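You operate a simulated robot arm through the tools that you are given. There is no shell and no other tool. Be economical: measure what you need, move in short steps, check, and stop when the job is done.

You run a simulated robot arm. Do the job below in one go: nothing can be reset, and whatever is moved stays where it is left.

Task
Change the fuse that the fault display names for the tall white fuse.
Fine: the bay is locked off and stays so; try the green start button before you open the fuse box lid; old fuse on the fuse nest; lid shut. Where these are worked on the way, their far stop is far enough and under half their travel is too little: fuse box lid.
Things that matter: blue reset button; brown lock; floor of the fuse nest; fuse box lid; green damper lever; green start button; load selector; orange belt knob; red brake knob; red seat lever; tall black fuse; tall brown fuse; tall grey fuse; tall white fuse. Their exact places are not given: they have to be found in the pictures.

Only the result counts: the job must be done as asked and must still hold three seconds after the hand-in. Knocking over, shifting, dropping, spilling or breaking anything else fails it. A push-on lid holds only when it is set on centred and level and pressed home; a screw cap is set on level and turned clockwise until tight.

Robot
A 6-joint arm with a two-finger parallel gripper on a trunk, on a base that drives. Base frame: it is fixed to the floor where the robot stands at the start and does not move with it; the origin is under the middle of the robot, x ahead of it, y to its left, z up. Readings come in mm, degrees, newtons and seconds.
With the tool pointing down near the work surface it reaches from about 340 to 820 mm from the robot's upright axis, wherever it stands. Its first joint turns from -166.0 to 166.0 degrees. Places, roughly: blue reset button [400, -200, 1000]; floor of the fuse nest [-300, -1300, 900]; fuse box lid [100, -600, 900]; green damper lever [-1300, -2800, 900]; green start button [500, 0, 1000]; load selector [300, -300, 800]; orange belt knob [-1100, -2400, 600]; red brake knob [-800, -1800, 900]; red seat lever [0, -1100, 900]; tall white fuse [-250, -1250, 1000]; tall yellow fuse [-500, -1500, 1000]; white peak button [300, -300, 1000]; yellow amps knob [-900, -2100, 900]. Payload 3.91 kg.
Tool frame: the origin (TCP) lies between the finger pads and is the grasp point; the fingertips stand 30 mm ahead of it; z points along the fingers, y is the line along which they close. Largest opening 110 mm; finger width 20, thickness 10; the body of the gripper, 48 by 112 mm, starts 55 mm behind the TCP.
Orientation is that of the tool frame in the base frame, as a unit quaternion [x, y, z, w]. With the fingers straight down and closing along the base's y, the tool's x points along the base's -x, its y along +y and its z along -z.

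Tools
- The arm moves only by the tool step_arm. Its argument "moves" is one flat list of numbers, 7 for each row, row after row: the shift along the tool's x, y, z in m, then the turn, a rotation vector about the tool's x, y, z in degrees, then the gripper command, from -1 (shut) to 1 (fully open), values between in proportion. In form: [tx, ty, tz, ax, ay, az, hand, tx, ty, tz, ax, ay, az, hand, ...]. A call has 1 to 8 rows; each row is the pose to reach, as a shift and turn from the pose commanded when the call began, along the tool's axes at that moment. A row lasts 0.2 s, in which the tool goes at most 50 mm and 8.6 degrees; a call with a longer step from one row to the next is refused whole, and so is a gripper value outside its range. Where a pose cannot be reached the arm comes as near as it can. A force on the tool above 70 N (or 10 N above the force at the start of the call, whichever is more), or a blocked arm, ends the call early, and 0.2 s more pass. The fingers move at their own pace (about 45 mm/s each) and stop on an object; they squeeze with about 34 N. The grip force told is the motor's: it shows also when the fingers shut on nothing. Time passes only in rows, and 0.2 s behind the last, so rows that repeat a pose let the fingers close. The reply holds the time, the measured pose of the TCP, the force on the tool along the base axes, the opening and the grip force, in the units named above and with some noise, with the torque about the TCP (base axes, N m) and any sound that the robot's microphone picked up.
- Cameras (640 x 400 px; columns grow to the right, rows downward): "scene" is now at [-42, 79.6, 1624.1]; the picture's right is [-0.87, -0.50, -0.00], its down [-0.37, 0.64, -0.68] and it looks along [0.34, -0.59, -0.74] (base axes); focal length 260 px, centre (320, 200). "wrist" rides on the gripper at [77, 7, -114] in the tool frame; the picture's right is [-0.09, 1.00, 0.00], its down [-0.80, -0.07, -0.59] and it looks along [-0.59, -0.05, 0.80] (tool axes); focal length 270 px, centre (320, 200).
- grab_frame(camera): a new picture of that camera. It takes no simulated time.
- move_column(by): slides the trunk up (or, below 0, down) by that many mm; the arm and the scene camera ride with it, the base frame stays. It gives what a move gives, with no picture.
- drive_base(legs): drives the robot by 1 to 6 legs, each [ahead, turn to the left] in mm and degrees, along the robot's own axes; the way and the turn of a leg run together, so that a leg with both is an arc; at most 1500 mm and 180 degrees a leg. The arm and the cameras ride along, it lands a little off, and it stops where it bumps. It gives what a move gives.
- turn_head(pan, tilt): turns the head with the scene camera to pan (to the left, within 155 degrees either way) and tilt (down, from -29 to 69), counted from straight ahead of the robot. It gives what a move gives.
- probe_pixels(camera, pixels): for up to 12 pixels [column, row] of the newest picture of that camera ("zoom" is the newest enlarged one), the place [x, y, z] in the base frame of the surface seen there, good to about 3 mm, but the place of the scene camera against the robot may be out by one fixed shift of up to 18 mm in any direction. It takes no simulated time.
- zoom(camera, box): a new picture of the part [left, top, right, bottom] of that camera's present view, enlarged. It takes no simulated time.
- sign_off(): hands the job in; it is judged then, once.

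Keep the steps short. Do not move on a guess: measure, check each grasp and each placing, and mend mistakes. In all there are 80 turns and 48 pictures (those below and enlarged ones count). Leave the gripper open and the arm clear of the work at the hand-in unless told otherwise, and finish with a single line.

The tools are called as name(argument=value, ...) on one line, values as JSON. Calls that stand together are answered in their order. step_arm: Moves the arm, as the interface text tells. Its arguments: {"type":"object","properties":{"moves":{"type":"array"}},"required":["moves"]} The other tools are called the same way: move_column (by) slides the trunk up or down; drive_base (legs) drives the base; turn_head (pan, tilt) turns the head that bears the scene camera; grab_frame (camera) takes a picture; probe_pixels (camera, pixels) gives the place of the surface under pixels of a picture; zoom (camera, box) takes an enlarged picture of a part of a camera's view; sign_off () hands the job in.

At the start:

```text
clock: 0.0
eef_pos: [2.5, -428.5, 1259.5]
ee_rot: [-0.004, 1.0, 0.0, 0.0]
contact_force: [-0.6, 0.0, 0.8]
torque: [0.0, 0.01, 0.0]
grip_width: 109.8
grasp_force: 0.0
trunk travel left (down, up): [-575.0, 35.0]
robot x, y, heading: [0.6, -3.5, 0.0]
head pan, tilt: [-60.3, 47.5]
```

scene: 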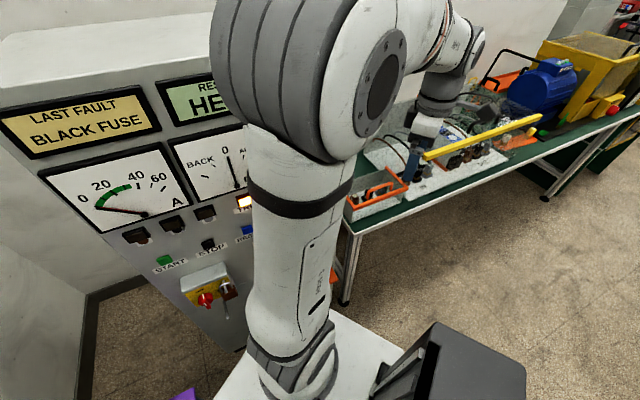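
wrist: 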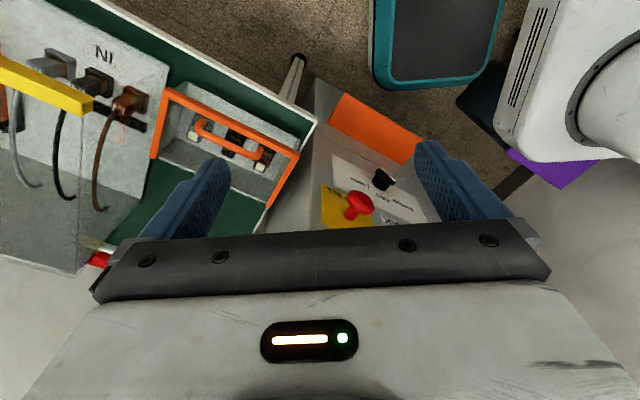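

I see a panel with "LAST FAULT BLACK FUSE" at upper left, mostly hidden by the arm. I'll zoom in on the panel and the bench.

zoom(camera="scene", box=[0, 70, 260, 330])

zoom(camera="scene", box=[340, 20, 640, 220])

zoom(camera="wrist", box=[0, 30, 430, 280])

```text
1.54 times, centred on (130, 200) of scene
```

zoom: 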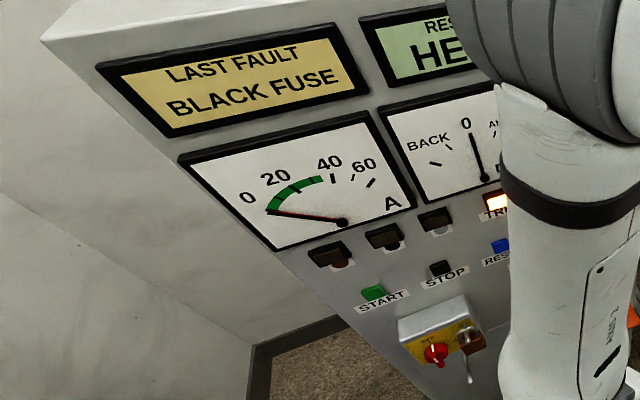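

```text
2.00 times, centred on (490, 120) of scene
```

zoom: 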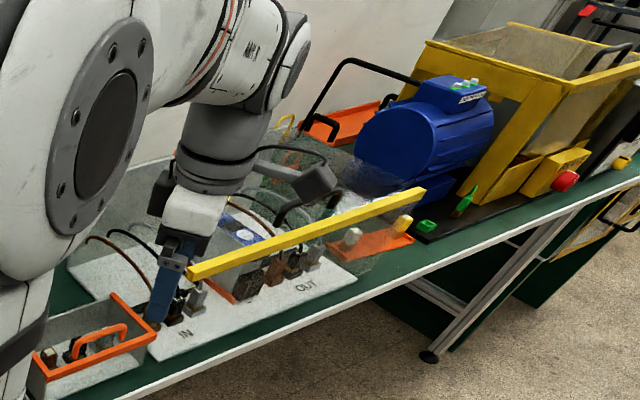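

```text
1.49 times, centred on (215, 155) of wrist
```

zoom: 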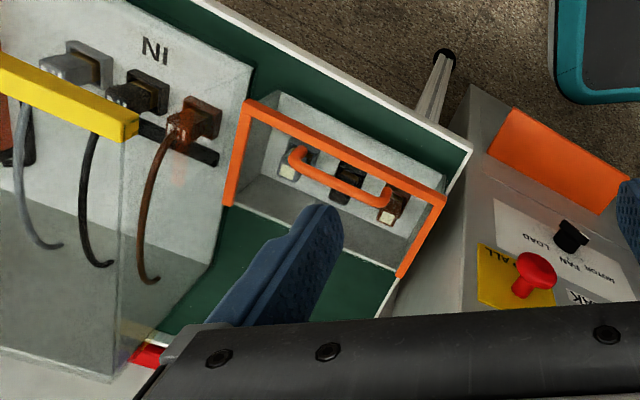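

The fuse box (orange rim, clear lid, orange handle) holds grey, black and brown fuses. I'll probe the panel and the box in the scene picture, and the same parts in the wrist picture, which also lets me check the scene camera shift.

grab_frame(camera="scene")

probe_pixels(camera="scene", pixels=[[165, 259], [168, 266], [145, 213], [50, 190], [206, 298], [211, 243], [346, 198], [409, 185], [355, 227], [392, 183], [366, 190], [405, 210]])

grab_frame(camera="wrist")

probe_pixels(camera="wrist", pixels=[[168, 99], [294, 159], [153, 150], [272, 202], [198, 128], [257, 160], [227, 143], [265, 148], [193, 133], [316, 119], [359, 206], [383, 180]])

```text
42 pictures are left
```

scene: 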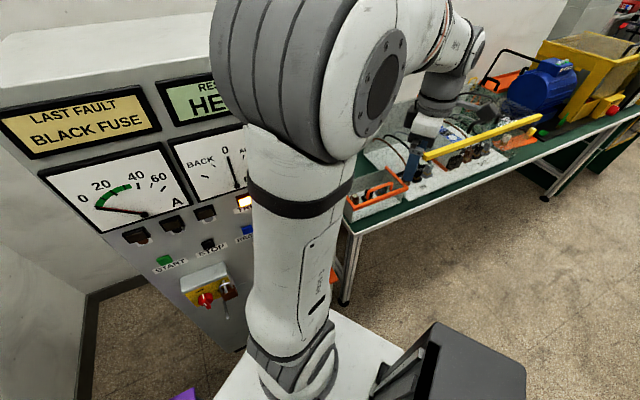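

```text
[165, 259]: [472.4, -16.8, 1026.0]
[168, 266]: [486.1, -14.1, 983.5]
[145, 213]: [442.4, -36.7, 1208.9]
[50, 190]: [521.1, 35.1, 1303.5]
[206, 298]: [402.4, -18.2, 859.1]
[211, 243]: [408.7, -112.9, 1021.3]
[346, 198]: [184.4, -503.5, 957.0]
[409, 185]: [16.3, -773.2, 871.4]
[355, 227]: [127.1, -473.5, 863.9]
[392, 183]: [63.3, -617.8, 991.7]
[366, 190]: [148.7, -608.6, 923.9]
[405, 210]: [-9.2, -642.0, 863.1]
```

```text
41 pictures are left
```

wrist: 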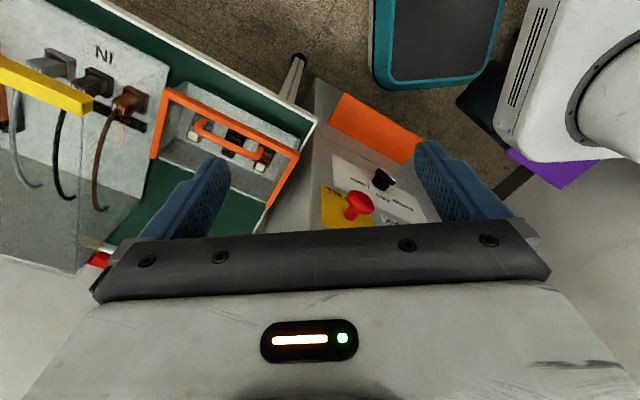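

```text
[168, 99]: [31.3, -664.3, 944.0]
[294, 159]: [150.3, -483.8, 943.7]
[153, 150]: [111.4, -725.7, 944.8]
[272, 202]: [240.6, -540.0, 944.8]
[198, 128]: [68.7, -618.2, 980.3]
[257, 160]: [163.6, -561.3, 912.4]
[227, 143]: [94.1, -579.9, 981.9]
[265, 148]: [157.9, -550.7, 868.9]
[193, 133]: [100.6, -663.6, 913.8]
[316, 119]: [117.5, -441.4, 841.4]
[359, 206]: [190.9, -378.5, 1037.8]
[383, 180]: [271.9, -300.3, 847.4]
```

The panel seems to be vertical, about 410 mm away, facing direction (-0.83, 0.55). That leaves little room for the arm to swing past, so I'll look ahead and behind for free floor.

turn_head(pan=-10, tilt=35)

grab_frame(camera="scene")

turn_head(pan=150, tilt=40)

grab_frame(camera="scene")

```text
clock: 1.2
eef_pos: [2.0, -427.8, 1262.6]
ee_rot: [-0.004, 1.0, -0.001, 0.0]
contact_force: [0.2, -0.5, -0.3]
torque: [-0.01, -0.01, 0.04]
grip_width: 110.1
grasp_force: 0.0
trunk travel left (down, up): [-575.0, 35.0]
robot x, y, heading: [-0.4, -1.3, 0.2]
head pan, tilt: [-10.0, 35.0]
```

```text
40 pictures are left
```

scene: 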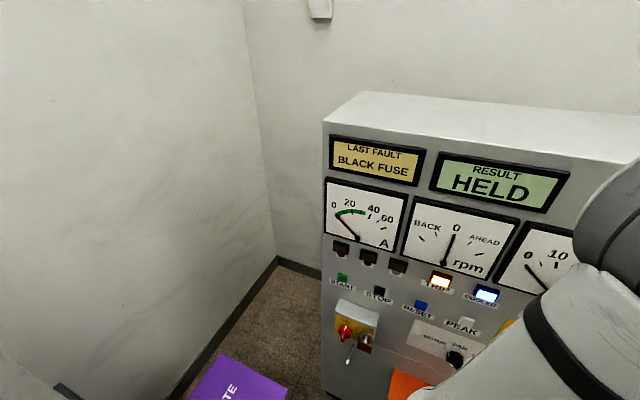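

```text
clock: 3.6
eef_pos: [2.1, -426.8, 1260.0]
ee_rot: [-0.004, 1.0, -0.001, 0.001]
contact_force: [0.6, -0.6, -0.2]
torque: [0.01, 0.0, 0.0]
grip_width: 110.0
grasp_force: 0.1
trunk travel left (down, up): [-575.0, 35.0]
robot x, y, heading: [-4.4, -1.7, -0.1]
head pan, tilt: [150.0, 40.0]
```

```text
39 pictures are left
```

scene: 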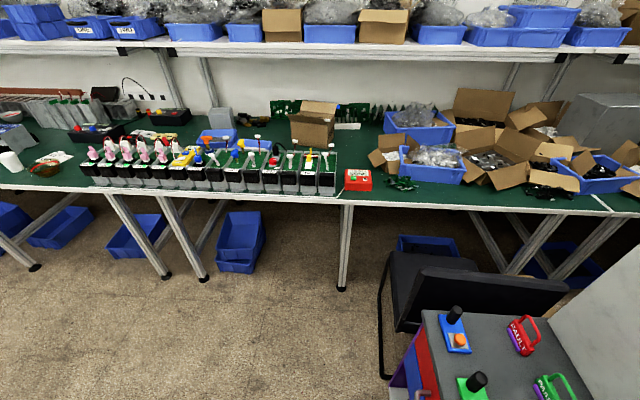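

There is free floor behind. I'll probe the cart, chair and floor here to learn the clear distances.

probe_pixels(camera="scene", pixels=[[424, 312], [560, 290], [390, 395], [381, 375], [200, 390], [300, 330], [345, 205], [345, 285], [420, 260], [60, 188], [480, 395]])

turn_head(pan=-150, tilt=40)

grab_frame(camera="scene")

```text
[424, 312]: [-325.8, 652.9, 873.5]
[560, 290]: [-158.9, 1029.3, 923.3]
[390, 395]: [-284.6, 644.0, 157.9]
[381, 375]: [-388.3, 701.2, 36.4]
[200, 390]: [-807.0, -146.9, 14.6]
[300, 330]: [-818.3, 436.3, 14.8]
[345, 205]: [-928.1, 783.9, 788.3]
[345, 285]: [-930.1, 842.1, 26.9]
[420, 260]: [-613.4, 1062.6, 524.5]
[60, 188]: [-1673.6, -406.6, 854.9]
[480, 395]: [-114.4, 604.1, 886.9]
```

```text
clock: 7.7
eef_pos: [2.7, -426.9, 1261.4]
ee_rot: [-0.004, 1.0, 0.0, 0.0]
contact_force: [0.5, 0.1, 0.0]
torque: [-0.03, -0.03, 0.02]
grip_width: 109.8
grasp_force: 0.2
trunk travel left (down, up): [-575.0, 35.0]
robot x, y, heading: [0.1, -2.9, -0.1]
head pan, tilt: [-150.0, 40.0]
```

```text
38 pictures are left
```

scene: 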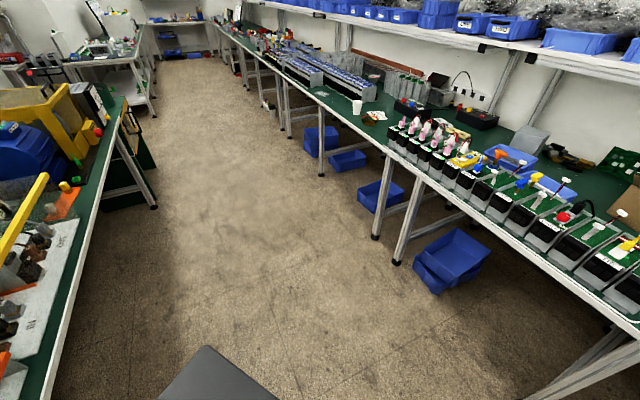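

The corridor is clear and I'm very close to the panel. I'll back up 250 mm and then turn 56.6° left. That puts me parallel to the panel with the arm pointing at it, and both the button and the fuse box within reach.

drive_base(legs=[[-250, 0], [0, 56.6]])

turn_head(pan=-65, tilt=35)

grab_frame(camera="scene")

```text
clock: 12.1
eef_pos: [102.7, -240.5, 1260.3]
ee_rot: [-0.473, 0.881, 0.001, 0.001]
contact_force: [0.3, 0.2, 0.3]
torque: [0.05, -0.02, 0.01]
grip_width: 110.0
grasp_force: 0.0
trunk travel left (down, up): [-575.0, 35.0]
robot x, y, heading: [-264.6, 7.8, 55.5]
head pan, tilt: [-150.0, 40.0]
```

```text
clock: 13.6
eef_pos: [103.6, -237.1, 1260.9]
ee_rot: [-0.474, 0.881, 0.0, -0.001]
contact_force: [-0.1, 0.6, -0.2]
torque: [-0.01, 0.01, 0.0]
grip_width: 110.0
grasp_force: 0.1
trunk travel left (down, up): [-575.0, 35.0]
robot x, y, heading: [-264.2, 3.9, 55.7]
head pan, tilt: [-65.0, 35.0]
```

```text
37 pictures are left
```

scene: 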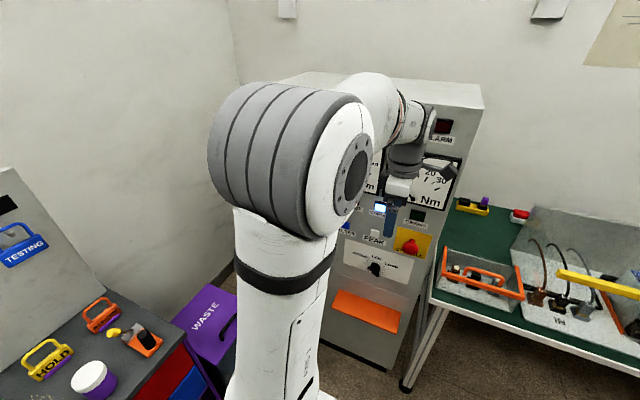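

Tool x now points along the bench and y points away from the panel. I'll close the hand, move along the panel toward the START button, go down, and tilt the tool 68° so the fingers point at the panel.

step_arm(moves=[-0.03, 0, 0.022, 8.5, 0, 0, -1, -0.06, 0, 0.044, 17, 0, 0, -1, -0.09, 0, 0.066, 25.5, 0, 0, -1, -0.12, 0, 0.088, 34, 0, 0, -1, -0.15, 0, 0.11, 42.5, 0, 0, -1, -0.18, 0, 0.132, 51, 0, 0, -1, -0.21, 0, 0.154, 59.5, 0, 0, -1, -0.24, 0, 0.176, 68, 0, 0, -1])

grab_frame(camera="wrist")

grab_frame(camera="scene")

```text
clock: 15.4
eef_pos: [237.5, -37.3, 1082.6]
ee_rot: [-0.393, 0.73, -0.493, 0.264]
contact_force: [0.4, 0.4, -0.1]
torque: [-0.01, 0.0, -0.04]
grip_width: 0.2
grasp_force: 34.1
out of reach, approached as far as the arm can: row 5
trunk travel left (down, up): [-575.0, 35.0]
robot x, y, heading: [-269.0, 7.6, 55.6]
head pan, tilt: [-65.0, 35.0]
```

```text
36 pictures are left
```

wrist: 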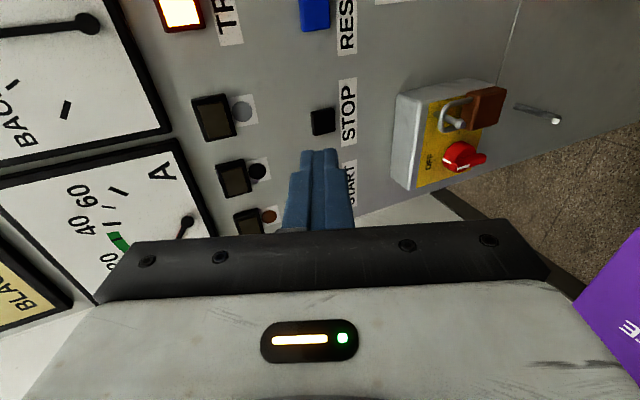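

```text
35 pictures are left
```

scene: 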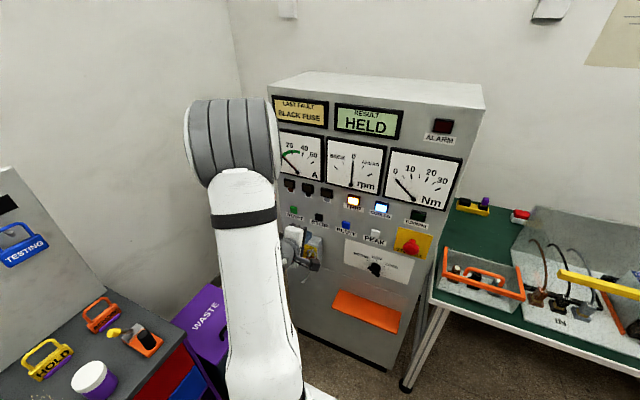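

The START button is behind the fingertips in the wrist view (STOP is at 323,120). I'll use STOP, RESET and the lock in both cameras to find the scene camera's shift, and read START from the scene view.

zoom(camera="scene", box=[270, 170, 390, 250])

probe_pixels(camera="wrist", pixels=[[323, 120], [315, 12], [232, 178], [268, 217], [347, 130], [350, 185], [215, 117], [375, 80]])

```text
5.00 times, centred on (330, 210) of scene
```

zoom: 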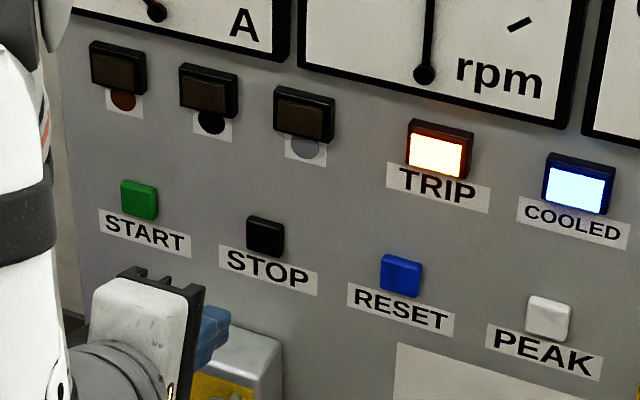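

```text
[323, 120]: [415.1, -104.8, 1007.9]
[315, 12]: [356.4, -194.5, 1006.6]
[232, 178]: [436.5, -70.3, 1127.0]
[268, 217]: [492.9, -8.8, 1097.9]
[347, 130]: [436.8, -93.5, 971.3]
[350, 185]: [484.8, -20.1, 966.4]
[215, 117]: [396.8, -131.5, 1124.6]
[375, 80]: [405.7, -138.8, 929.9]
```

probe_pixels(camera="zoom", pixels=[[139, 200], [265, 236], [401, 275], [145, 233], [548, 317], [300, 200]])

```text
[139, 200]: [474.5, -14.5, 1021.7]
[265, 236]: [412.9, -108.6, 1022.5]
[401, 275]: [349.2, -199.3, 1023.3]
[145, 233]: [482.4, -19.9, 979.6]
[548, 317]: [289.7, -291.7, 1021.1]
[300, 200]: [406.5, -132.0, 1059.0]
```

The scene reads about (-4, -4, +16) mm off compared with the wrist. START is therefore at about (477, -10.5, 1007). I'll move to 40 mm in front of it.

step_arm(moves=[-0.04, 0.0, 0.0, 0, 0, 0, -1, -0.08, 0.01, 0.01, 0, 0, 0, -1, -0.12, 0.02, 0.03, 0, 0, 0, -1, -0.155, 0.025, 0.06, 0, 0, 0, -1, -0.155, 0.025, 0.1, 0, 0, 0, -1, -0.155, 0.025, 0.133, 0, 0, 0, -1, -0.155, 0.025, 0.133, 0, 0, 0, -1])

zoom(camera="wrist", box=[160, 0, 480, 200])

zoom(camera="scene", box=[250, 150, 410, 250])

```text
clock: 17.0
eef_pos: [415.9, 28.1, 1011.5]
ee_rot: [-0.393, 0.731, -0.492, 0.264]
contact_force: [-0.4, 0.2, 0.3]
torque: [-0.02, -0.04, 0.01]
grip_width: 0.0
grasp_force: 34.3
trunk travel left (down, up): [-575.0, 35.0]
robot x, y, heading: [-264.4, 4.4, 55.6]
head pan, tilt: [-65.0, 35.0]
```

```text
2.00 times, centred on (320, 100) of wrist
```

zoom: 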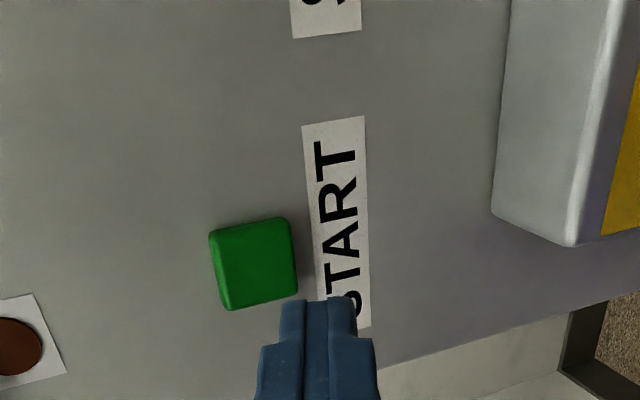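

```text
4.00 times, centred on (330, 200) of scene
```

zoom: 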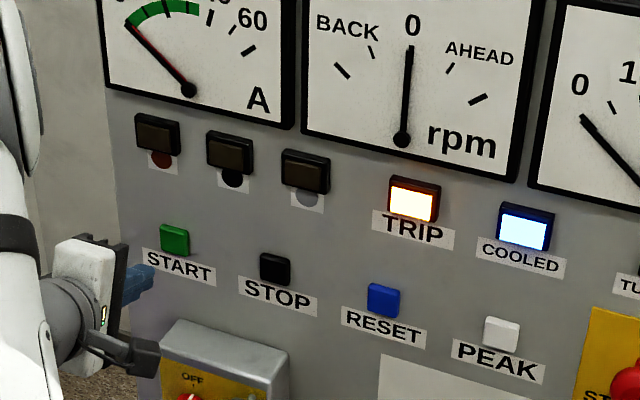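

Let me check the button's place with a fresh wrist frame (button near 288,131).

grab_frame(camera="wrist")

probe_pixels(camera="wrist", pixels=[[287, 130], [278, 125], [298, 136], [250, 100], [325, 160], [312, 155]])

```text
31 pictures are left
```

wrist: 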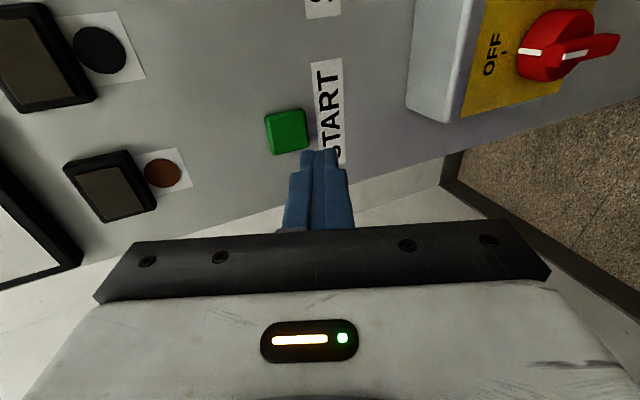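

```text
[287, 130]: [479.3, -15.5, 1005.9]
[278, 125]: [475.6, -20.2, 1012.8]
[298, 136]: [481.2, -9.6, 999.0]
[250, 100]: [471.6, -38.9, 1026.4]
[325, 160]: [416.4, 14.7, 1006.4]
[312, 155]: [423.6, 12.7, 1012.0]
```

The button centre is (479, -15.5, 1006), just ahead of the fingertips. I'll push along the panel normal in small rows.

step_arm(moves=[0.001, -0.007, 0.022, 0, 0, 0, -1, 0.001, -0.012, 0.036, 0, 0, 0, -1, 0.001, -0.0145, 0.043, 0, 0, 0, -1, 0.001, -0.0155, 0.046, 0, 0, 0, -1, 0.001, -0.0165, 0.049, 0, 0, 0, -1, 0.001, -0.0175, 0.052, 0, 0, 0, -1, 0.001, -0.0175, 0.052, 0, 0, 0, -1])

zoom(camera="wrist", box=[160, 50, 480, 250])

```text
clock: 18.6
eef_pos: [460.1, -2.5, 1007.8]
ee_rot: [-0.392, 0.73, -0.492, 0.265]
contact_force: [-13.7, 7.5, -0.2]
torque: [0.0, 0.01, -0.06]
grip_width: 0.0
grasp_force: 33.6
trunk travel left (down, up): [-575.0, 35.0]
robot x, y, heading: [-265.3, 5.1, 55.7]
head pan, tilt: [-65.0, 35.0]
heard: click
```

```text
2.00 times, centred on (320, 150) of wrist
```

zoom: 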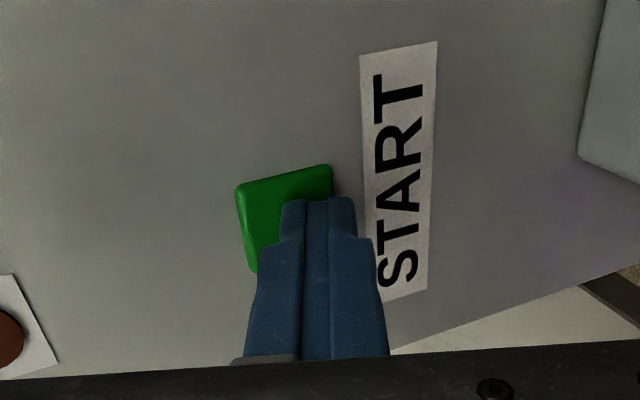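

The button clicked at about 15 N. I'll back off along the normal, rise, and start bringing the tool back to vertical while moving toward the fuse box.

step_arm(moves=[0, 0.0169, -0.0417, 0, 0, 0, -1, 0, 0.0338, -0.0834, 0, 0, 0, -1, 0, 0.0506, -0.1251, -8, 0, 0, -1, 0.02, 0.0387, -0.1623, -16, 0, 0, -1, 0.06, 0.0174, -0.1764, -24, 0, 0, -1, 0.1, -0.0057, -0.1857, -32, 0, 0, -1, 0.14, -0.0289, -0.1951, -40, 0, 0, -1, 0.18, -0.0521, -0.2045, -48, 0, 0, -1])

grab_frame(camera="scene")

```text
clock: 20.4
eef_pos: [219.7, -60.1, 1135.8]
ee_rot: [-0.465, 0.868, -0.152, 0.083]
contact_force: [0.2, -0.7, 0.4]
torque: [0.01, -0.01, 0.04]
grip_width: 0.2
grasp_force: 34.2
trunk travel left (down, up): [-575.0, 35.0]
robot x, y, heading: [-261.7, 5.2, 55.9]
head pan, tilt: [-65.0, 35.0]
```

```text
29 pictures are left
```

scene: 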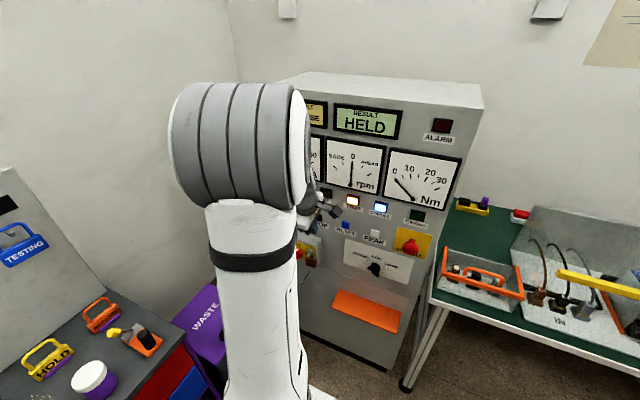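

The panel is dead (HELD, rpm 0), as it should be. The fuse box is now unobstructed, so I'll turn the head toward the box and the nest.

turn_head(pan=-115, tilt=40)

grab_frame(camera="scene")

zoom(camera="scene", box=[160, 130, 320, 230])

```text
clock: 21.6
eef_pos: [221.6, -58.1, 1135.0]
ee_rot: [-0.466, 0.867, -0.153, 0.082]
contact_force: [-0.6, -0.6, 0.2]
torque: [-0.02, 0.0, 0.0]
grip_width: 0.1
grasp_force: 33.8
trunk travel left (down, up): [-575.0, 35.0]
robot x, y, heading: [-262.8, 8.1, 55.6]
head pan, tilt: [-115.0, 40.0]
```

```text
28 pictures are left
```

scene: 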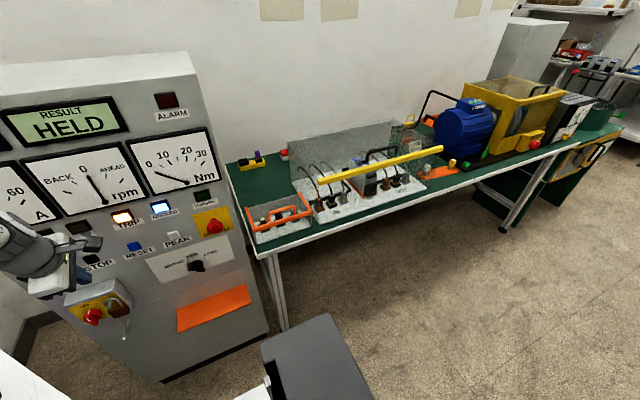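

```text
4.00 times, centred on (240, 180) of scene
```

zoom: 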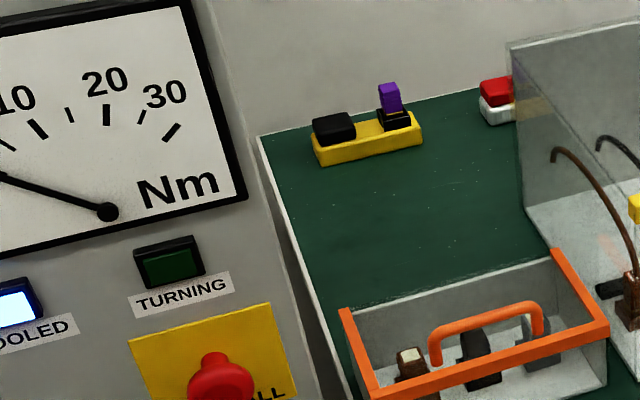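

The lid has an orange U-frame with an arch handle near its front edge, and seems hinged at the back. I'll probe its geometry.

probe_pixels(camera="zoom", pixels=[[375, 395], [605, 335], [345, 318], [558, 258], [436, 358], [543, 325], [445, 325], [530, 305], [488, 314], [411, 353], [474, 335], [410, 383]])

zoom(camera="scene", box=[230, 170, 350, 250])

zoom(camera="scene", box=[310, 110, 470, 210])

```text
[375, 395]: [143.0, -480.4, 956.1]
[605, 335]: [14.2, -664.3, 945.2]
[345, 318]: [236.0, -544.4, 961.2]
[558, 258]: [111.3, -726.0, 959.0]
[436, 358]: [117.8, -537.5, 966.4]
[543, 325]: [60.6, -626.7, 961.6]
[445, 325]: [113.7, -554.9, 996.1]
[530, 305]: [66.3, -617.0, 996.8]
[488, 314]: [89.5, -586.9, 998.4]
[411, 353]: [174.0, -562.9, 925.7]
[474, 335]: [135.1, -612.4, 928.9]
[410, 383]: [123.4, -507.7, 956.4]
```

```text
5.00 times, centred on (290, 210) of scene
```

zoom: 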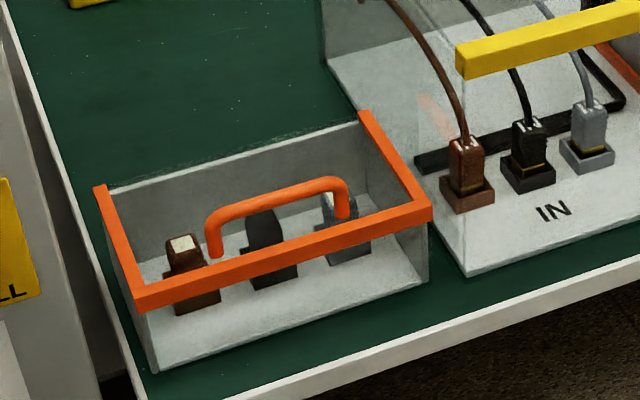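

```text
4.00 times, centred on (390, 160) of scene
```

zoom: 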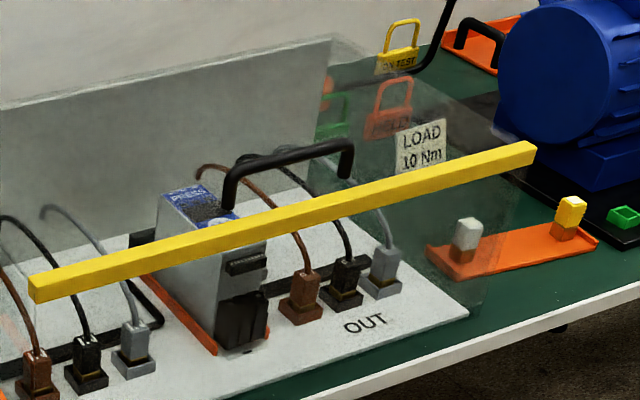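

Handle bar: along the bench, about (94, -582, 981), on the front bar. Box centre is about (135, -605) and the hinge is along the back edge. I'll reverse 250 mm along the bench to bring the box square in front of the arm.

drive_base(legs=[[-250, 0.5]])

```text
clock: 23.4
eef_pos: [80.3, -263.0, 1136.9]
ee_rot: [-0.471, 0.865, -0.152, 0.083]
contact_force: [0.1, -0.7, -0.3]
torque: [0.04, -0.04, -0.03]
grip_width: 0.1
grasp_force: 33.7
trunk travel left (down, up): [-575.0, 35.0]
robot x, y, heading: [-406.5, -202.2, 56.6]
head pan, tilt: [-115.0, 40.0]
```

Now the hand goes above the handle, upright, with the fingers opened to about 40 mm. I stay clear of the panel until past its edge.

step_arm(moves=[0.048, 0, 0, -6, 0, 0, -0.3, 0.096, 0, 0, -12, 0, 0, -0.3, 0.144, 0, 0, -20, 0, 0, -0.3, 0.19, -0.0094, 0.0034, -20, 0, 0, -0.3, 0.226, -0.0376, 0.0137, -20, 0, 0, -0.3, 0.25, -0.0752, 0.0274, -20, 0, 0, -0.3, 0.257, -0.1141, 0.0522, -20, 0, 0, -0.3, 0.257, -0.1431, 0.0893, -20, 0, 0, -0.3])

grab_frame(camera="wrist")

```text
clock: 25.2
eef_pos: [81.7, -569.5, 1099.5]
ee_rot: [-0.479, 0.878, 0.001, -0.001]
contact_force: [0.2, 0.4, -0.6]
torque: [0.03, 0.03, -0.01]
grip_width: 38.2
grasp_force: 0.0
trunk travel left (down, up): [-575.0, 35.0]
robot x, y, heading: [-409.8, -204.0, 56.7]
head pan, tilt: [-115.0, 40.0]
```

```text
24 pictures are left
```

wrist: 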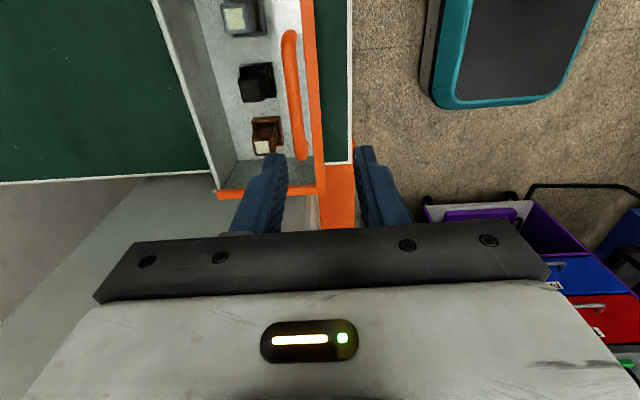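

The handle runs along column ~292, from row 35 to row 155. I'll probe it, plus the fuses and hinge edge.

probe_pixels(camera="wrist", pixels=[[290, 60], [294, 95], [299, 135], [311, 60], [316, 140], [165, 25], [215, 190], [257, 75], [235, 18], [263, 147], [258, 92], [303, 157]])

```text
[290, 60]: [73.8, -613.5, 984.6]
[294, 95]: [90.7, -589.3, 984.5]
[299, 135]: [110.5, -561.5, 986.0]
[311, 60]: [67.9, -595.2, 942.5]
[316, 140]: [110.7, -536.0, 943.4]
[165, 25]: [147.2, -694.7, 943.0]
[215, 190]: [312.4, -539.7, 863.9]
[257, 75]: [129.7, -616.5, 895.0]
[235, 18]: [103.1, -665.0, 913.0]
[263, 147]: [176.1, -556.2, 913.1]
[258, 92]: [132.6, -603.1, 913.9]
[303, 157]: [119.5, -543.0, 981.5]
```

The handle centreline goes through (95, -583), top at z 985, with the rim at 943. I'll shift over it and go down to TCP z ≈ 986, then close.

step_arm(moves=[0.004, -0.0185, 0.02, 0, 0, 0, -0.3, 0.004, -0.0185, 0.06, 0, 0, 0, -0.3, 0.004, -0.0185, 0.095, 0, 0, 0, -0.3, 0.004, -0.0185, 0.113, 0, 0, 0, -0.3, 0.004, -0.0185, 0.113, 0, 0, 0, -1, 0.004, -0.0185, 0.113, 0, 0, 0, -1, 0.004, -0.0185, 0.113, 0, 0, 0, -1])

```text
clock: 26.8
eef_pos: [96.4, -583.2, 988.8]
ee_rot: [-0.479, 0.878, -0.002, 0.0]
contact_force: [26.9, -18.2, 1.7]
torque: [-0.21, -0.36, -0.67]
grip_width: 11.5
grasp_force: 44.9
trunk travel left (down, up): [-575.0, 35.0]
robot x, y, heading: [-405.2, -199.6, 56.5]
head pan, tilt: [-115.0, 40.0]
```

The handle is gripped (11.5 mm bar), with about 30 N of sideways load because I'm a few mm off. I'll lift along an arc about the back-edge hinge to roughly 40°, then check.

step_arm(moves=[0, -0.003, 0, 0, 0, 0, -1, 0, -0.0114, -0.0158, 0, 0, 0, -1, 0, -0.0224, -0.03, 0, 0, 0, -1, 0, -0.0357, -0.042, 0, 0, 0, -1, 0, -0.0509, -0.0516, 0, 0, 0, -1])

grab_frame(camera="wrist")

```text
clock: 28.0
eef_pos: [131.0, -605.9, 1046.0]
ee_rot: [-0.478, 0.879, -0.003, 0.001]
contact_force: [-24.7, 8.9, 32.8]
torque: [0.05, 0.28, -0.71]
grip_width: 11.3
grasp_force: 45.1
trunk travel left (down, up): [-575.0, 35.0]
robot x, y, heading: [-409.3, -200.3, 56.6]
head pan, tilt: [-115.0, 40.0]
```

```text
23 pictures are left
```

wrist: 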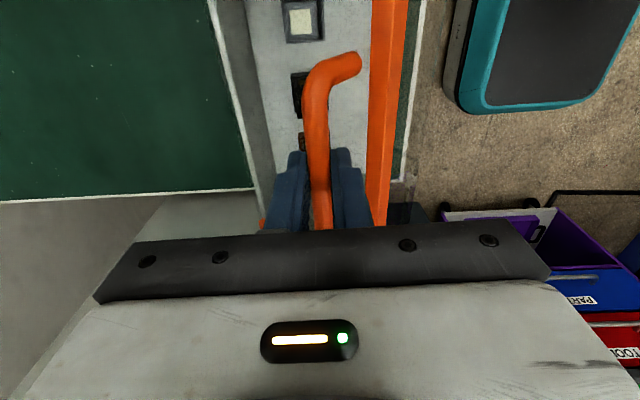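

The lid is following. The outward push on the tool means the true radius is a little bigger than I assumed, so I'll widen the arc and continue to about 85°.

step_arm(moves=[0, -0.002, -0.011, 0, 0, 0, -1, 0, -0.011, -0.0145, 0, 0, 0, -1, 0, -0.0296, -0.0196, 0, 0, 0, -1, 0, -0.049, -0.021, 0, 0, 0, -1, 0, -0.068, -0.019, 0, 0, 0, -1, 0, -0.087, -0.014, 0, 0, 0, -1])

grab_frame(camera="scene")

```text
clock: 29.4
eef_pos: [201.1, -651.8, 1060.7]
ee_rot: [-0.478, 0.878, -0.005, 0.002]
contact_force: [-3.4, -11.3, 37.7]
torque: [0.07, -0.04, -0.89]
grip_width: 11.4
grasp_force: 45.3
out of reach, approached as far as the arm can: row 6
trunk travel left (down, up): [-575.0, 35.0]
robot x, y, heading: [-407.7, -203.3, 56.5]
head pan, tilt: [-115.0, 40.0]
```

```text
22 pictures are left
```

scene: 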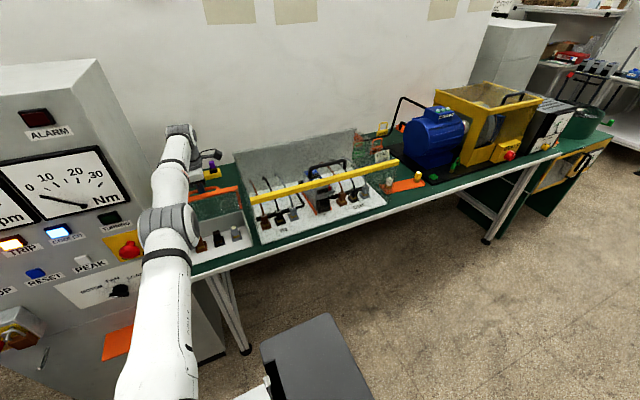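

Lid is about 80° open, at the arm's reach limit. I'll tilt the tool 24° toward the back to regain reach and carry the handle past upright.

step_arm(moves=[0, 0, -0.005, 8, 0, 0, -1, 0, 0, -0.006, 16, 0, 0, -1, 0, 0, -0.006, 24, 0, 0, -1, 0, -0.01, -0.005, 26, 0, 0, -1, 0, -0.02, -0.003, 28, 0, 0, -1, 0, -0.03, 0.001, 30, 0, 0, -1, 0, -0.04, 0.007, 30, 0, 0, -1])

```text
clock: 31.1
eef_pos: [226.5, -666.8, 1053.8]
ee_rot: [-0.464, 0.85, -0.22, 0.122]
contact_force: [-38.9, 25.9, 31.7]
torque: [3.5, 5.64, -0.22]
grip_width: 11.7
grasp_force: 44.7
trunk travel left (down, up): [-575.0, 35.0]
robot x, y, heading: [-407.3, -201.2, 56.5]
head pan, tilt: [-115.0, 40.0]
stopped in row 7: the force on the tool passed its limit at 73 N (the readings are from after the stop); the commanded pose is now the measured one
```

Stopped by force: the lid is at about 93° and may be at its far stop. I'll look.

grab_frame(camera="wrist")

zoom(camera="scene", box=[130, 100, 290, 280])

```text
21 pictures are left
```

wrist: 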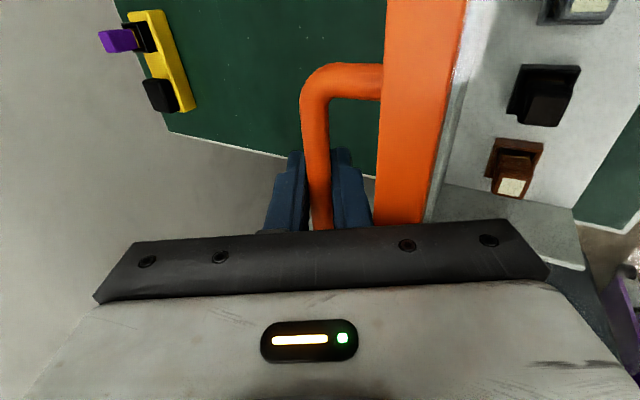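

```text
2.22 times, centred on (210, 190) of scene
```

zoom: 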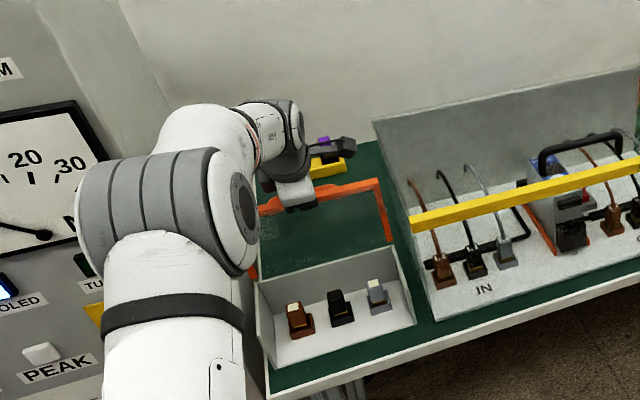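

The lid stands upright, slightly past 90°. I'll loosen the fingers a few mm and check that the load vanishes.

step_arm(moves=[0, 0, 0, 0, 0, 0, -0.62, 0, 0, 0, 0, 0, 0, -0.62, 0, 0, -0.02, 0, 0, 0, -0.62, 0, 0, -0.04, 0, 0, 0, -0.62])

zoom(camera="scene", box=[130, 100, 290, 280])

```text
clock: 32.1
eef_pos: [219.0, -659.8, 1079.8]
ee_rot: [-0.464, 0.849, -0.221, 0.122]
contact_force: [-0.7, 0.9, -1.6]
torque: [0.03, 0.04, -0.06]
grip_width: 21.8
grasp_force: 1.4
trunk travel left (down, up): [-575.0, 35.0]
robot x, y, heading: [-405.2, -201.6, 56.6]
head pan, tilt: [-115.0, 40.0]
```

```text
2.22 times, centred on (210, 190) of scene
```

zoom: 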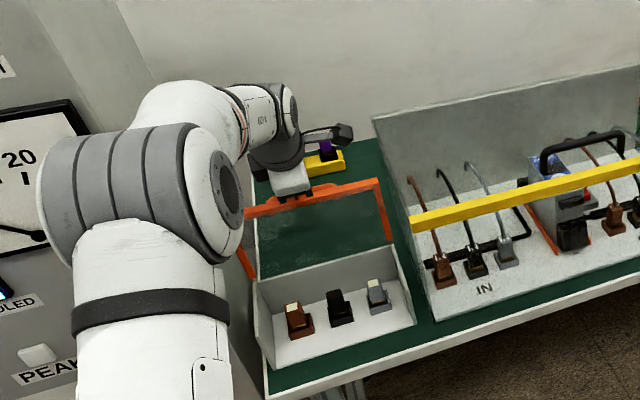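

The lid holds by itself with zero load on the hand. I'll pull the fingers out along their axis, rise, and straighten the tool in front of the lid.

step_arm(moves=[0, 0, -0.045, 0, 0, 0, -0.5, 0, 0, -0.09, 0, 0, 0, -0.5, 0, 0.0088, -0.1148, -8, 0, 0, -0.2, 0, 0.0211, -0.1334, -16, 0, 0, -0.2, 0, 0.0359, -0.1478, -24, 0, 0, -0.2, 0, 0.0533, -0.1578, -30, 0, 0, -0.2])

step_arm(moves=[0, 0, 0, 0, 0, 8.5, -0.2, 0, 0, 0, 0, 0, 17, -0.2, 0, 0, 0, 0, 0, 25.5, -0.2, 0, 0, 0, 0, 0, 34, -0.2, 0, 0, 0, 0, 0, 42.5, -0.2, 0, 0, 0, 0, 0, 51, -0.2, 0, 0, 0, 0, 0, 59.5, -0.2, 0, 0, 0, 0, 0, 68, -0.2])

step_arm(moves=[0, 0, 0, 0, 0, 8, -0.2, 0, 0, 0, 0, 0, 16, -0.2, 0, 0, 0, 0, 0, 22, -0.2])

grab_frame(camera="wrist")

```text
clock: 33.5
eef_pos: [112.8, -593.9, 1194.6]
ee_rot: [-0.478, 0.878, 0.006, -0.003]
contact_force: [-0.1, 0.1, -1.1]
torque: [0.01, -0.01, -0.02]
grip_width: 43.8
grasp_force: 0.0
trunk travel left (down, up): [-575.0, 35.0]
robot x, y, heading: [-409.5, -202.2, 56.6]
head pan, tilt: [-115.0, 40.0]
```

```text
clock: 35.3
eef_pos: [114.0, -595.4, 1193.3]
ee_rot: [0.094, 0.996, 0.003, -0.005]
contact_force: [0.4, 0.4, -0.1]
torque: [-0.03, -0.02, -0.04]
grip_width: 44.2
grasp_force: 0.1
trunk travel left (down, up): [-575.0, 35.0]
robot x, y, heading: [-407.7, -197.9, 56.5]
head pan, tilt: [-115.0, 40.0]
```

```text
clock: 36.1
eef_pos: [114.1, -593.5, 1193.2]
ee_rot: [0.283, 0.959, 0.003, -0.007]
contact_force: [-0.2, 0.1, 0.8]
torque: [0.0, 0.0, -0.03]
grip_width: 44.1
grasp_force: 0.0
trunk travel left (down, up): [-575.0, 35.0]
robot x, y, heading: [-406.0, -198.4, 56.6]
head pan, tilt: [-115.0, 40.0]
```

```text
18 pictures are left
```

wrist: 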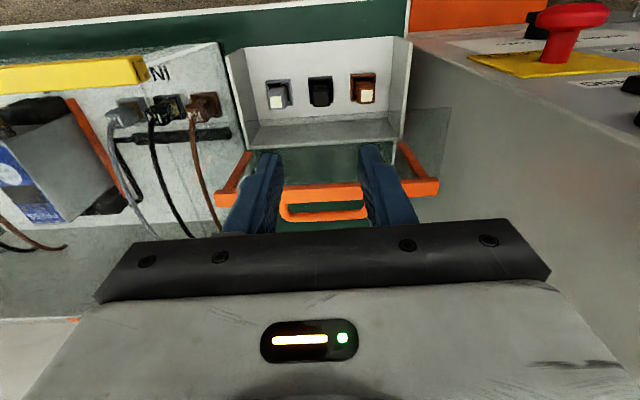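

Now the open box is well in view with grey, black and brown fuses around row 90. I'll zoom in on it and probe it.

zoom(camera="wrist", box=[240, 50, 400, 150])

probe_pixels(camera="wrist", pixels=[[321, 95], [313, 83], [329, 83], [314, 104], [329, 104], [278, 100], [367, 96], [300, 95], [320, 120], [320, 148], [320, 187], [320, 198]])

```text
4.00 times, centred on (320, 100) of wrist
```

zoom: 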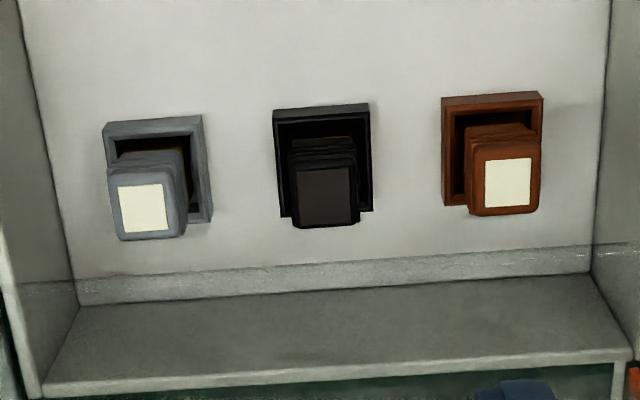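

```text
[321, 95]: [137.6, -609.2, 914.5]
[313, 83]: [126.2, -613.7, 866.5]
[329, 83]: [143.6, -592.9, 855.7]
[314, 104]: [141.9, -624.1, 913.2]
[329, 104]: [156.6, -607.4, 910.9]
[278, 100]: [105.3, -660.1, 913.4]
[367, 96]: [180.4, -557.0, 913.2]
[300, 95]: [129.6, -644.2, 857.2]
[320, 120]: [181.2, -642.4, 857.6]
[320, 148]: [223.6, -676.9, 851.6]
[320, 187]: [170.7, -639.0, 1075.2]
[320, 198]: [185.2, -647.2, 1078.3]
```

The black fuse top centre is about (142.8, -611, 914), roughly 24 mm wide, in a square socket. I'll come over it and descend in steps to TCP z ≈ 908.

step_arm(moves=[-0.0336, 0.001, 0.03, 0, 0, 0, -0.2, -0.0336, 0.001, 0.08, 0, 0, 0, -0.2, -0.0336, 0.001, 0.13, 0, 0, 0, -0.2, -0.0336, 0.001, 0.18, 0, 0, 0, -0.2, -0.0336, 0.001, 0.22, 0, 0, 0, -0.2, -0.0336, 0.001, 0.235, 0, 0, 0, -0.2, -0.0336, 0.001, 0.235, 0, 0, 0, -0.2])

grab_frame(camera="wrist")

```text
clock: 36.9
eef_pos: [143.0, -612.5, 1104.1]
ee_rot: [0.282, 0.959, -0.005, 0.009]
contact_force: [-11.8, 8.1, 41.6]
torque: [0.61, -0.29, 0.04]
grip_width: 43.9
grasp_force: 0.0
trunk travel left (down, up): [-575.0, 35.0]
robot x, y, heading: [-402.6, -203.0, 56.7]
head pan, tilt: [-115.0, 40.0]
stopped in row 3: the force on the tool passed its limit at 99 N (the readings are from after the stop); the commanded pose is now the measured one
```

```text
16 pictures are left
```

wrist: 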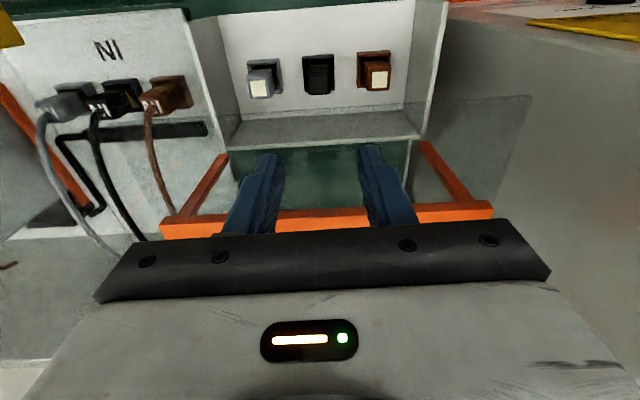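

I bumped something at TCP z 1104, so the fingertips probably touched the lid's front bar. I'll measure where the lid stands.

probe_pixels(camera="wrist", pixels=[[320, 212], [320, 217], [320, 226], [200, 222], [450, 205], [205, 190], [450, 175], [425, 145], [222, 158], [320, 140], [320, 75], [315, 232]])

```text
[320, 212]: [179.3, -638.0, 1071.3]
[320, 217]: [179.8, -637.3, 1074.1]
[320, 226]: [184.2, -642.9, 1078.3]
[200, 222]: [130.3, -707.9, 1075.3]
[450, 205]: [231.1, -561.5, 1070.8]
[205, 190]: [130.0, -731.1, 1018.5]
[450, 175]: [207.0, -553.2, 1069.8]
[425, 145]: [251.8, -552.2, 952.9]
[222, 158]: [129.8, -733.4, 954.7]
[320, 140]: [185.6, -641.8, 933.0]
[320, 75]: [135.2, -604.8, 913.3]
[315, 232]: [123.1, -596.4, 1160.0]
```

The bar itself is at n ≈ -504, about 35 mm away. I suspect a clear pane of the lid (a hood front) sticking out over the box at z ≈ 1074, which fits the faint quad at (420–528, 95–208). I'll go up 80 mm and look closer.

step_arm(moves=[0, 0, -0.04, 0, 0, 0, -0.2, 0.04, 0, -0.07, 0, 0, 0, -0.2, 0.085, 0, -0.08, 0, 0, 0, -0.2, 0.13, 0, -0.08, 0, 0, 0, -0.2, 0.17, 0, -0.08, 0, 0, 0, -0.2])

zoom(camera="wrist", box=[140, 0, 500, 225])

zoom(camera="scene", box=[150, 120, 310, 270])

```text
clock: 38.1
eef_pos: [-3.7, -519.3, 1171.6]
ee_rot: [0.282, 0.959, -0.002, 0.005]
contact_force: [-0.6, 0.7, 0.5]
torque: [-0.01, 0.0, 0.01]
grip_width: 44.0
grasp_force: 0.1
trunk travel left (down, up): [-575.0, 35.0]
robot x, y, heading: [-408.9, -199.1, 56.7]
head pan, tilt: [-115.0, 40.0]
```

```text
1.78 times, centred on (320, 112) of wrist
```

zoom: 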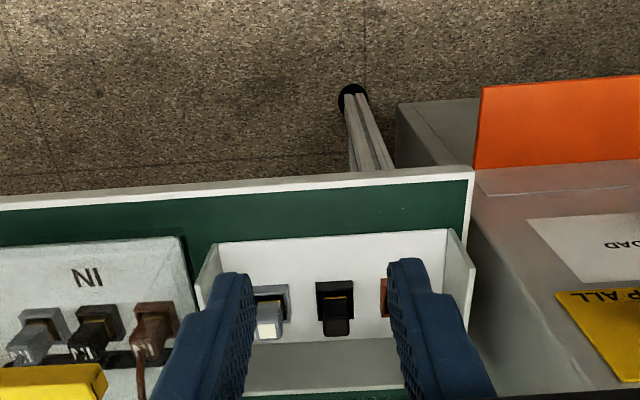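

```text
2.67 times, centred on (230, 195) of scene
```

zoom: 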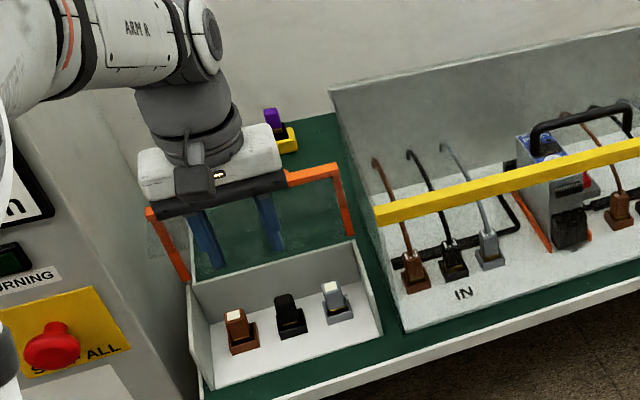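

The faint clear triangle beside the left lid arm confirms it: the lid carries a clear front pane that now overhangs the box. It has to open further, and I need more reach for that. I'll retract the arm, then shift the base about 90 mm closer (turn, reverse, turn back).

step_arm(moves=[0.045, 0, 0, 0, 0, 0, -0.2, 0.09, 0, 0, 0, 0, 0, -0.2, 0.13, 0, 0, 0, 0, 0, -0.2])

drive_base(legs=[[0, 30], [-180, 0], [0, -30]])

```text
clock: 38.9
eef_pos: [-110.1, -451.2, 1172.6]
ee_rot: [0.282, 0.959, -0.002, 0.003]
contact_force: [0.1, 0.4, 0.0]
torque: [-0.02, 0.02, 0.0]
grip_width: 44.0
grasp_force: 0.1
trunk travel left (down, up): [-575.0, 35.0]
robot x, y, heading: [-406.8, -201.7, 56.3]
head pan, tilt: [-115.0, 40.0]
```

```text
clock: 43.4
eef_pos: [-121.8, -631.9, 1172.4]
ee_rot: [0.283, 0.959, -0.002, 0.003]
contact_force: [-0.7, -0.4, -0.6]
torque: [-0.03, -0.03, -0.01]
grip_width: 43.9
grasp_force: 0.0
trunk travel left (down, up): [-575.0, 35.0]
robot x, y, heading: [-408.7, -385.7, 57.2]
head pan, tilt: [-115.0, 40.0]
```

The base is now ~100 mm closer (n = 125). I'll bring the hand back over the handle with the fingers closing across it.

step_arm(moves=[0, 0.04, 0, 0, 0, -8.5, -0.2, 0, 0.08, 0, 0, 0, -17, -0.2, 0, 0.12, 0, 0, 0, -25.5, -0.2, -0.02, 0.155, 0, 0, 0, -34, -0.2, -0.06, 0.162, 0, 0, 0, -42.5, -0.2, -0.1, 0.162, 0, 0, 0, -51, -0.2, -0.14, 0.162, 0, 0, 0, -59.5, -0.2, -0.18, 0.162, 0, 0, 0, -68, -0.2])

step_arm(moves=[-0.013, -0.032, 0, 0, 0, -8, -0.2, -0.026, -0.065, 0, 0, 0, -16, -0.2, -0.039, -0.097, 0, 0, 0, -22, -0.2, -0.039, -0.097, 0, 0, 0, -22, -0.2])

grab_frame(camera="wrist")

```text
clock: 45.2
eef_pos: [120.3, -595.3, 1172.2]
ee_rot: [-0.303, 0.953, -0.002, 0.0]
contact_force: [-0.5, 0.2, 0.3]
torque: [-0.02, -0.01, -0.01]
grip_width: 43.9
grasp_force: 0.1
trunk travel left (down, up): [-575.0, 35.0]
robot x, y, heading: [-406.6, -382.1, 57.0]
head pan, tilt: [-115.0, 40.0]
```

```text
clock: 46.2
eef_pos: [204.7, -650.8, 1174.0]
ee_rot: [-0.479, 0.878, -0.004, 0.001]
contact_force: [-0.1, 0.1, -0.1]
torque: [-0.02, -0.03, 0.01]
grip_width: 44.3
grasp_force: 0.1
trunk travel left (down, up): [-575.0, 35.0]
robot x, y, heading: [-410.4, -385.7, 56.8]
head pan, tilt: [-115.0, 40.0]
```

```text
13 pictures are left
```

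wrist: 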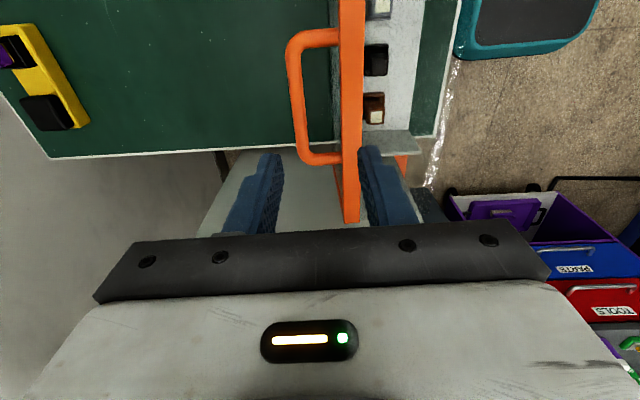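

The handle is clearly visible (column ~297, rows 45–150), and the clear pane's glinting edge is at (440,160). I'll probe these.

probe_pixels(camera="wrist", pixels=[[293, 60], [297, 95], [302, 135], [320, 38], [325, 158], [350, 60], [352, 130], [440, 158], [452, 85], [432, 180]])

```text
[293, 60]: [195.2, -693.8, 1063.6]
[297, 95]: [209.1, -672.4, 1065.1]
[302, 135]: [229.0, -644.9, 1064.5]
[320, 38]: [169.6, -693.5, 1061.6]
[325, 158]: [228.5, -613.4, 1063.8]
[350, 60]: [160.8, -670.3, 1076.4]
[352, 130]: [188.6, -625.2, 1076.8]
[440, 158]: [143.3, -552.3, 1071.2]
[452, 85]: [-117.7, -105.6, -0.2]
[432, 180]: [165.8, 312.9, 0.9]
```

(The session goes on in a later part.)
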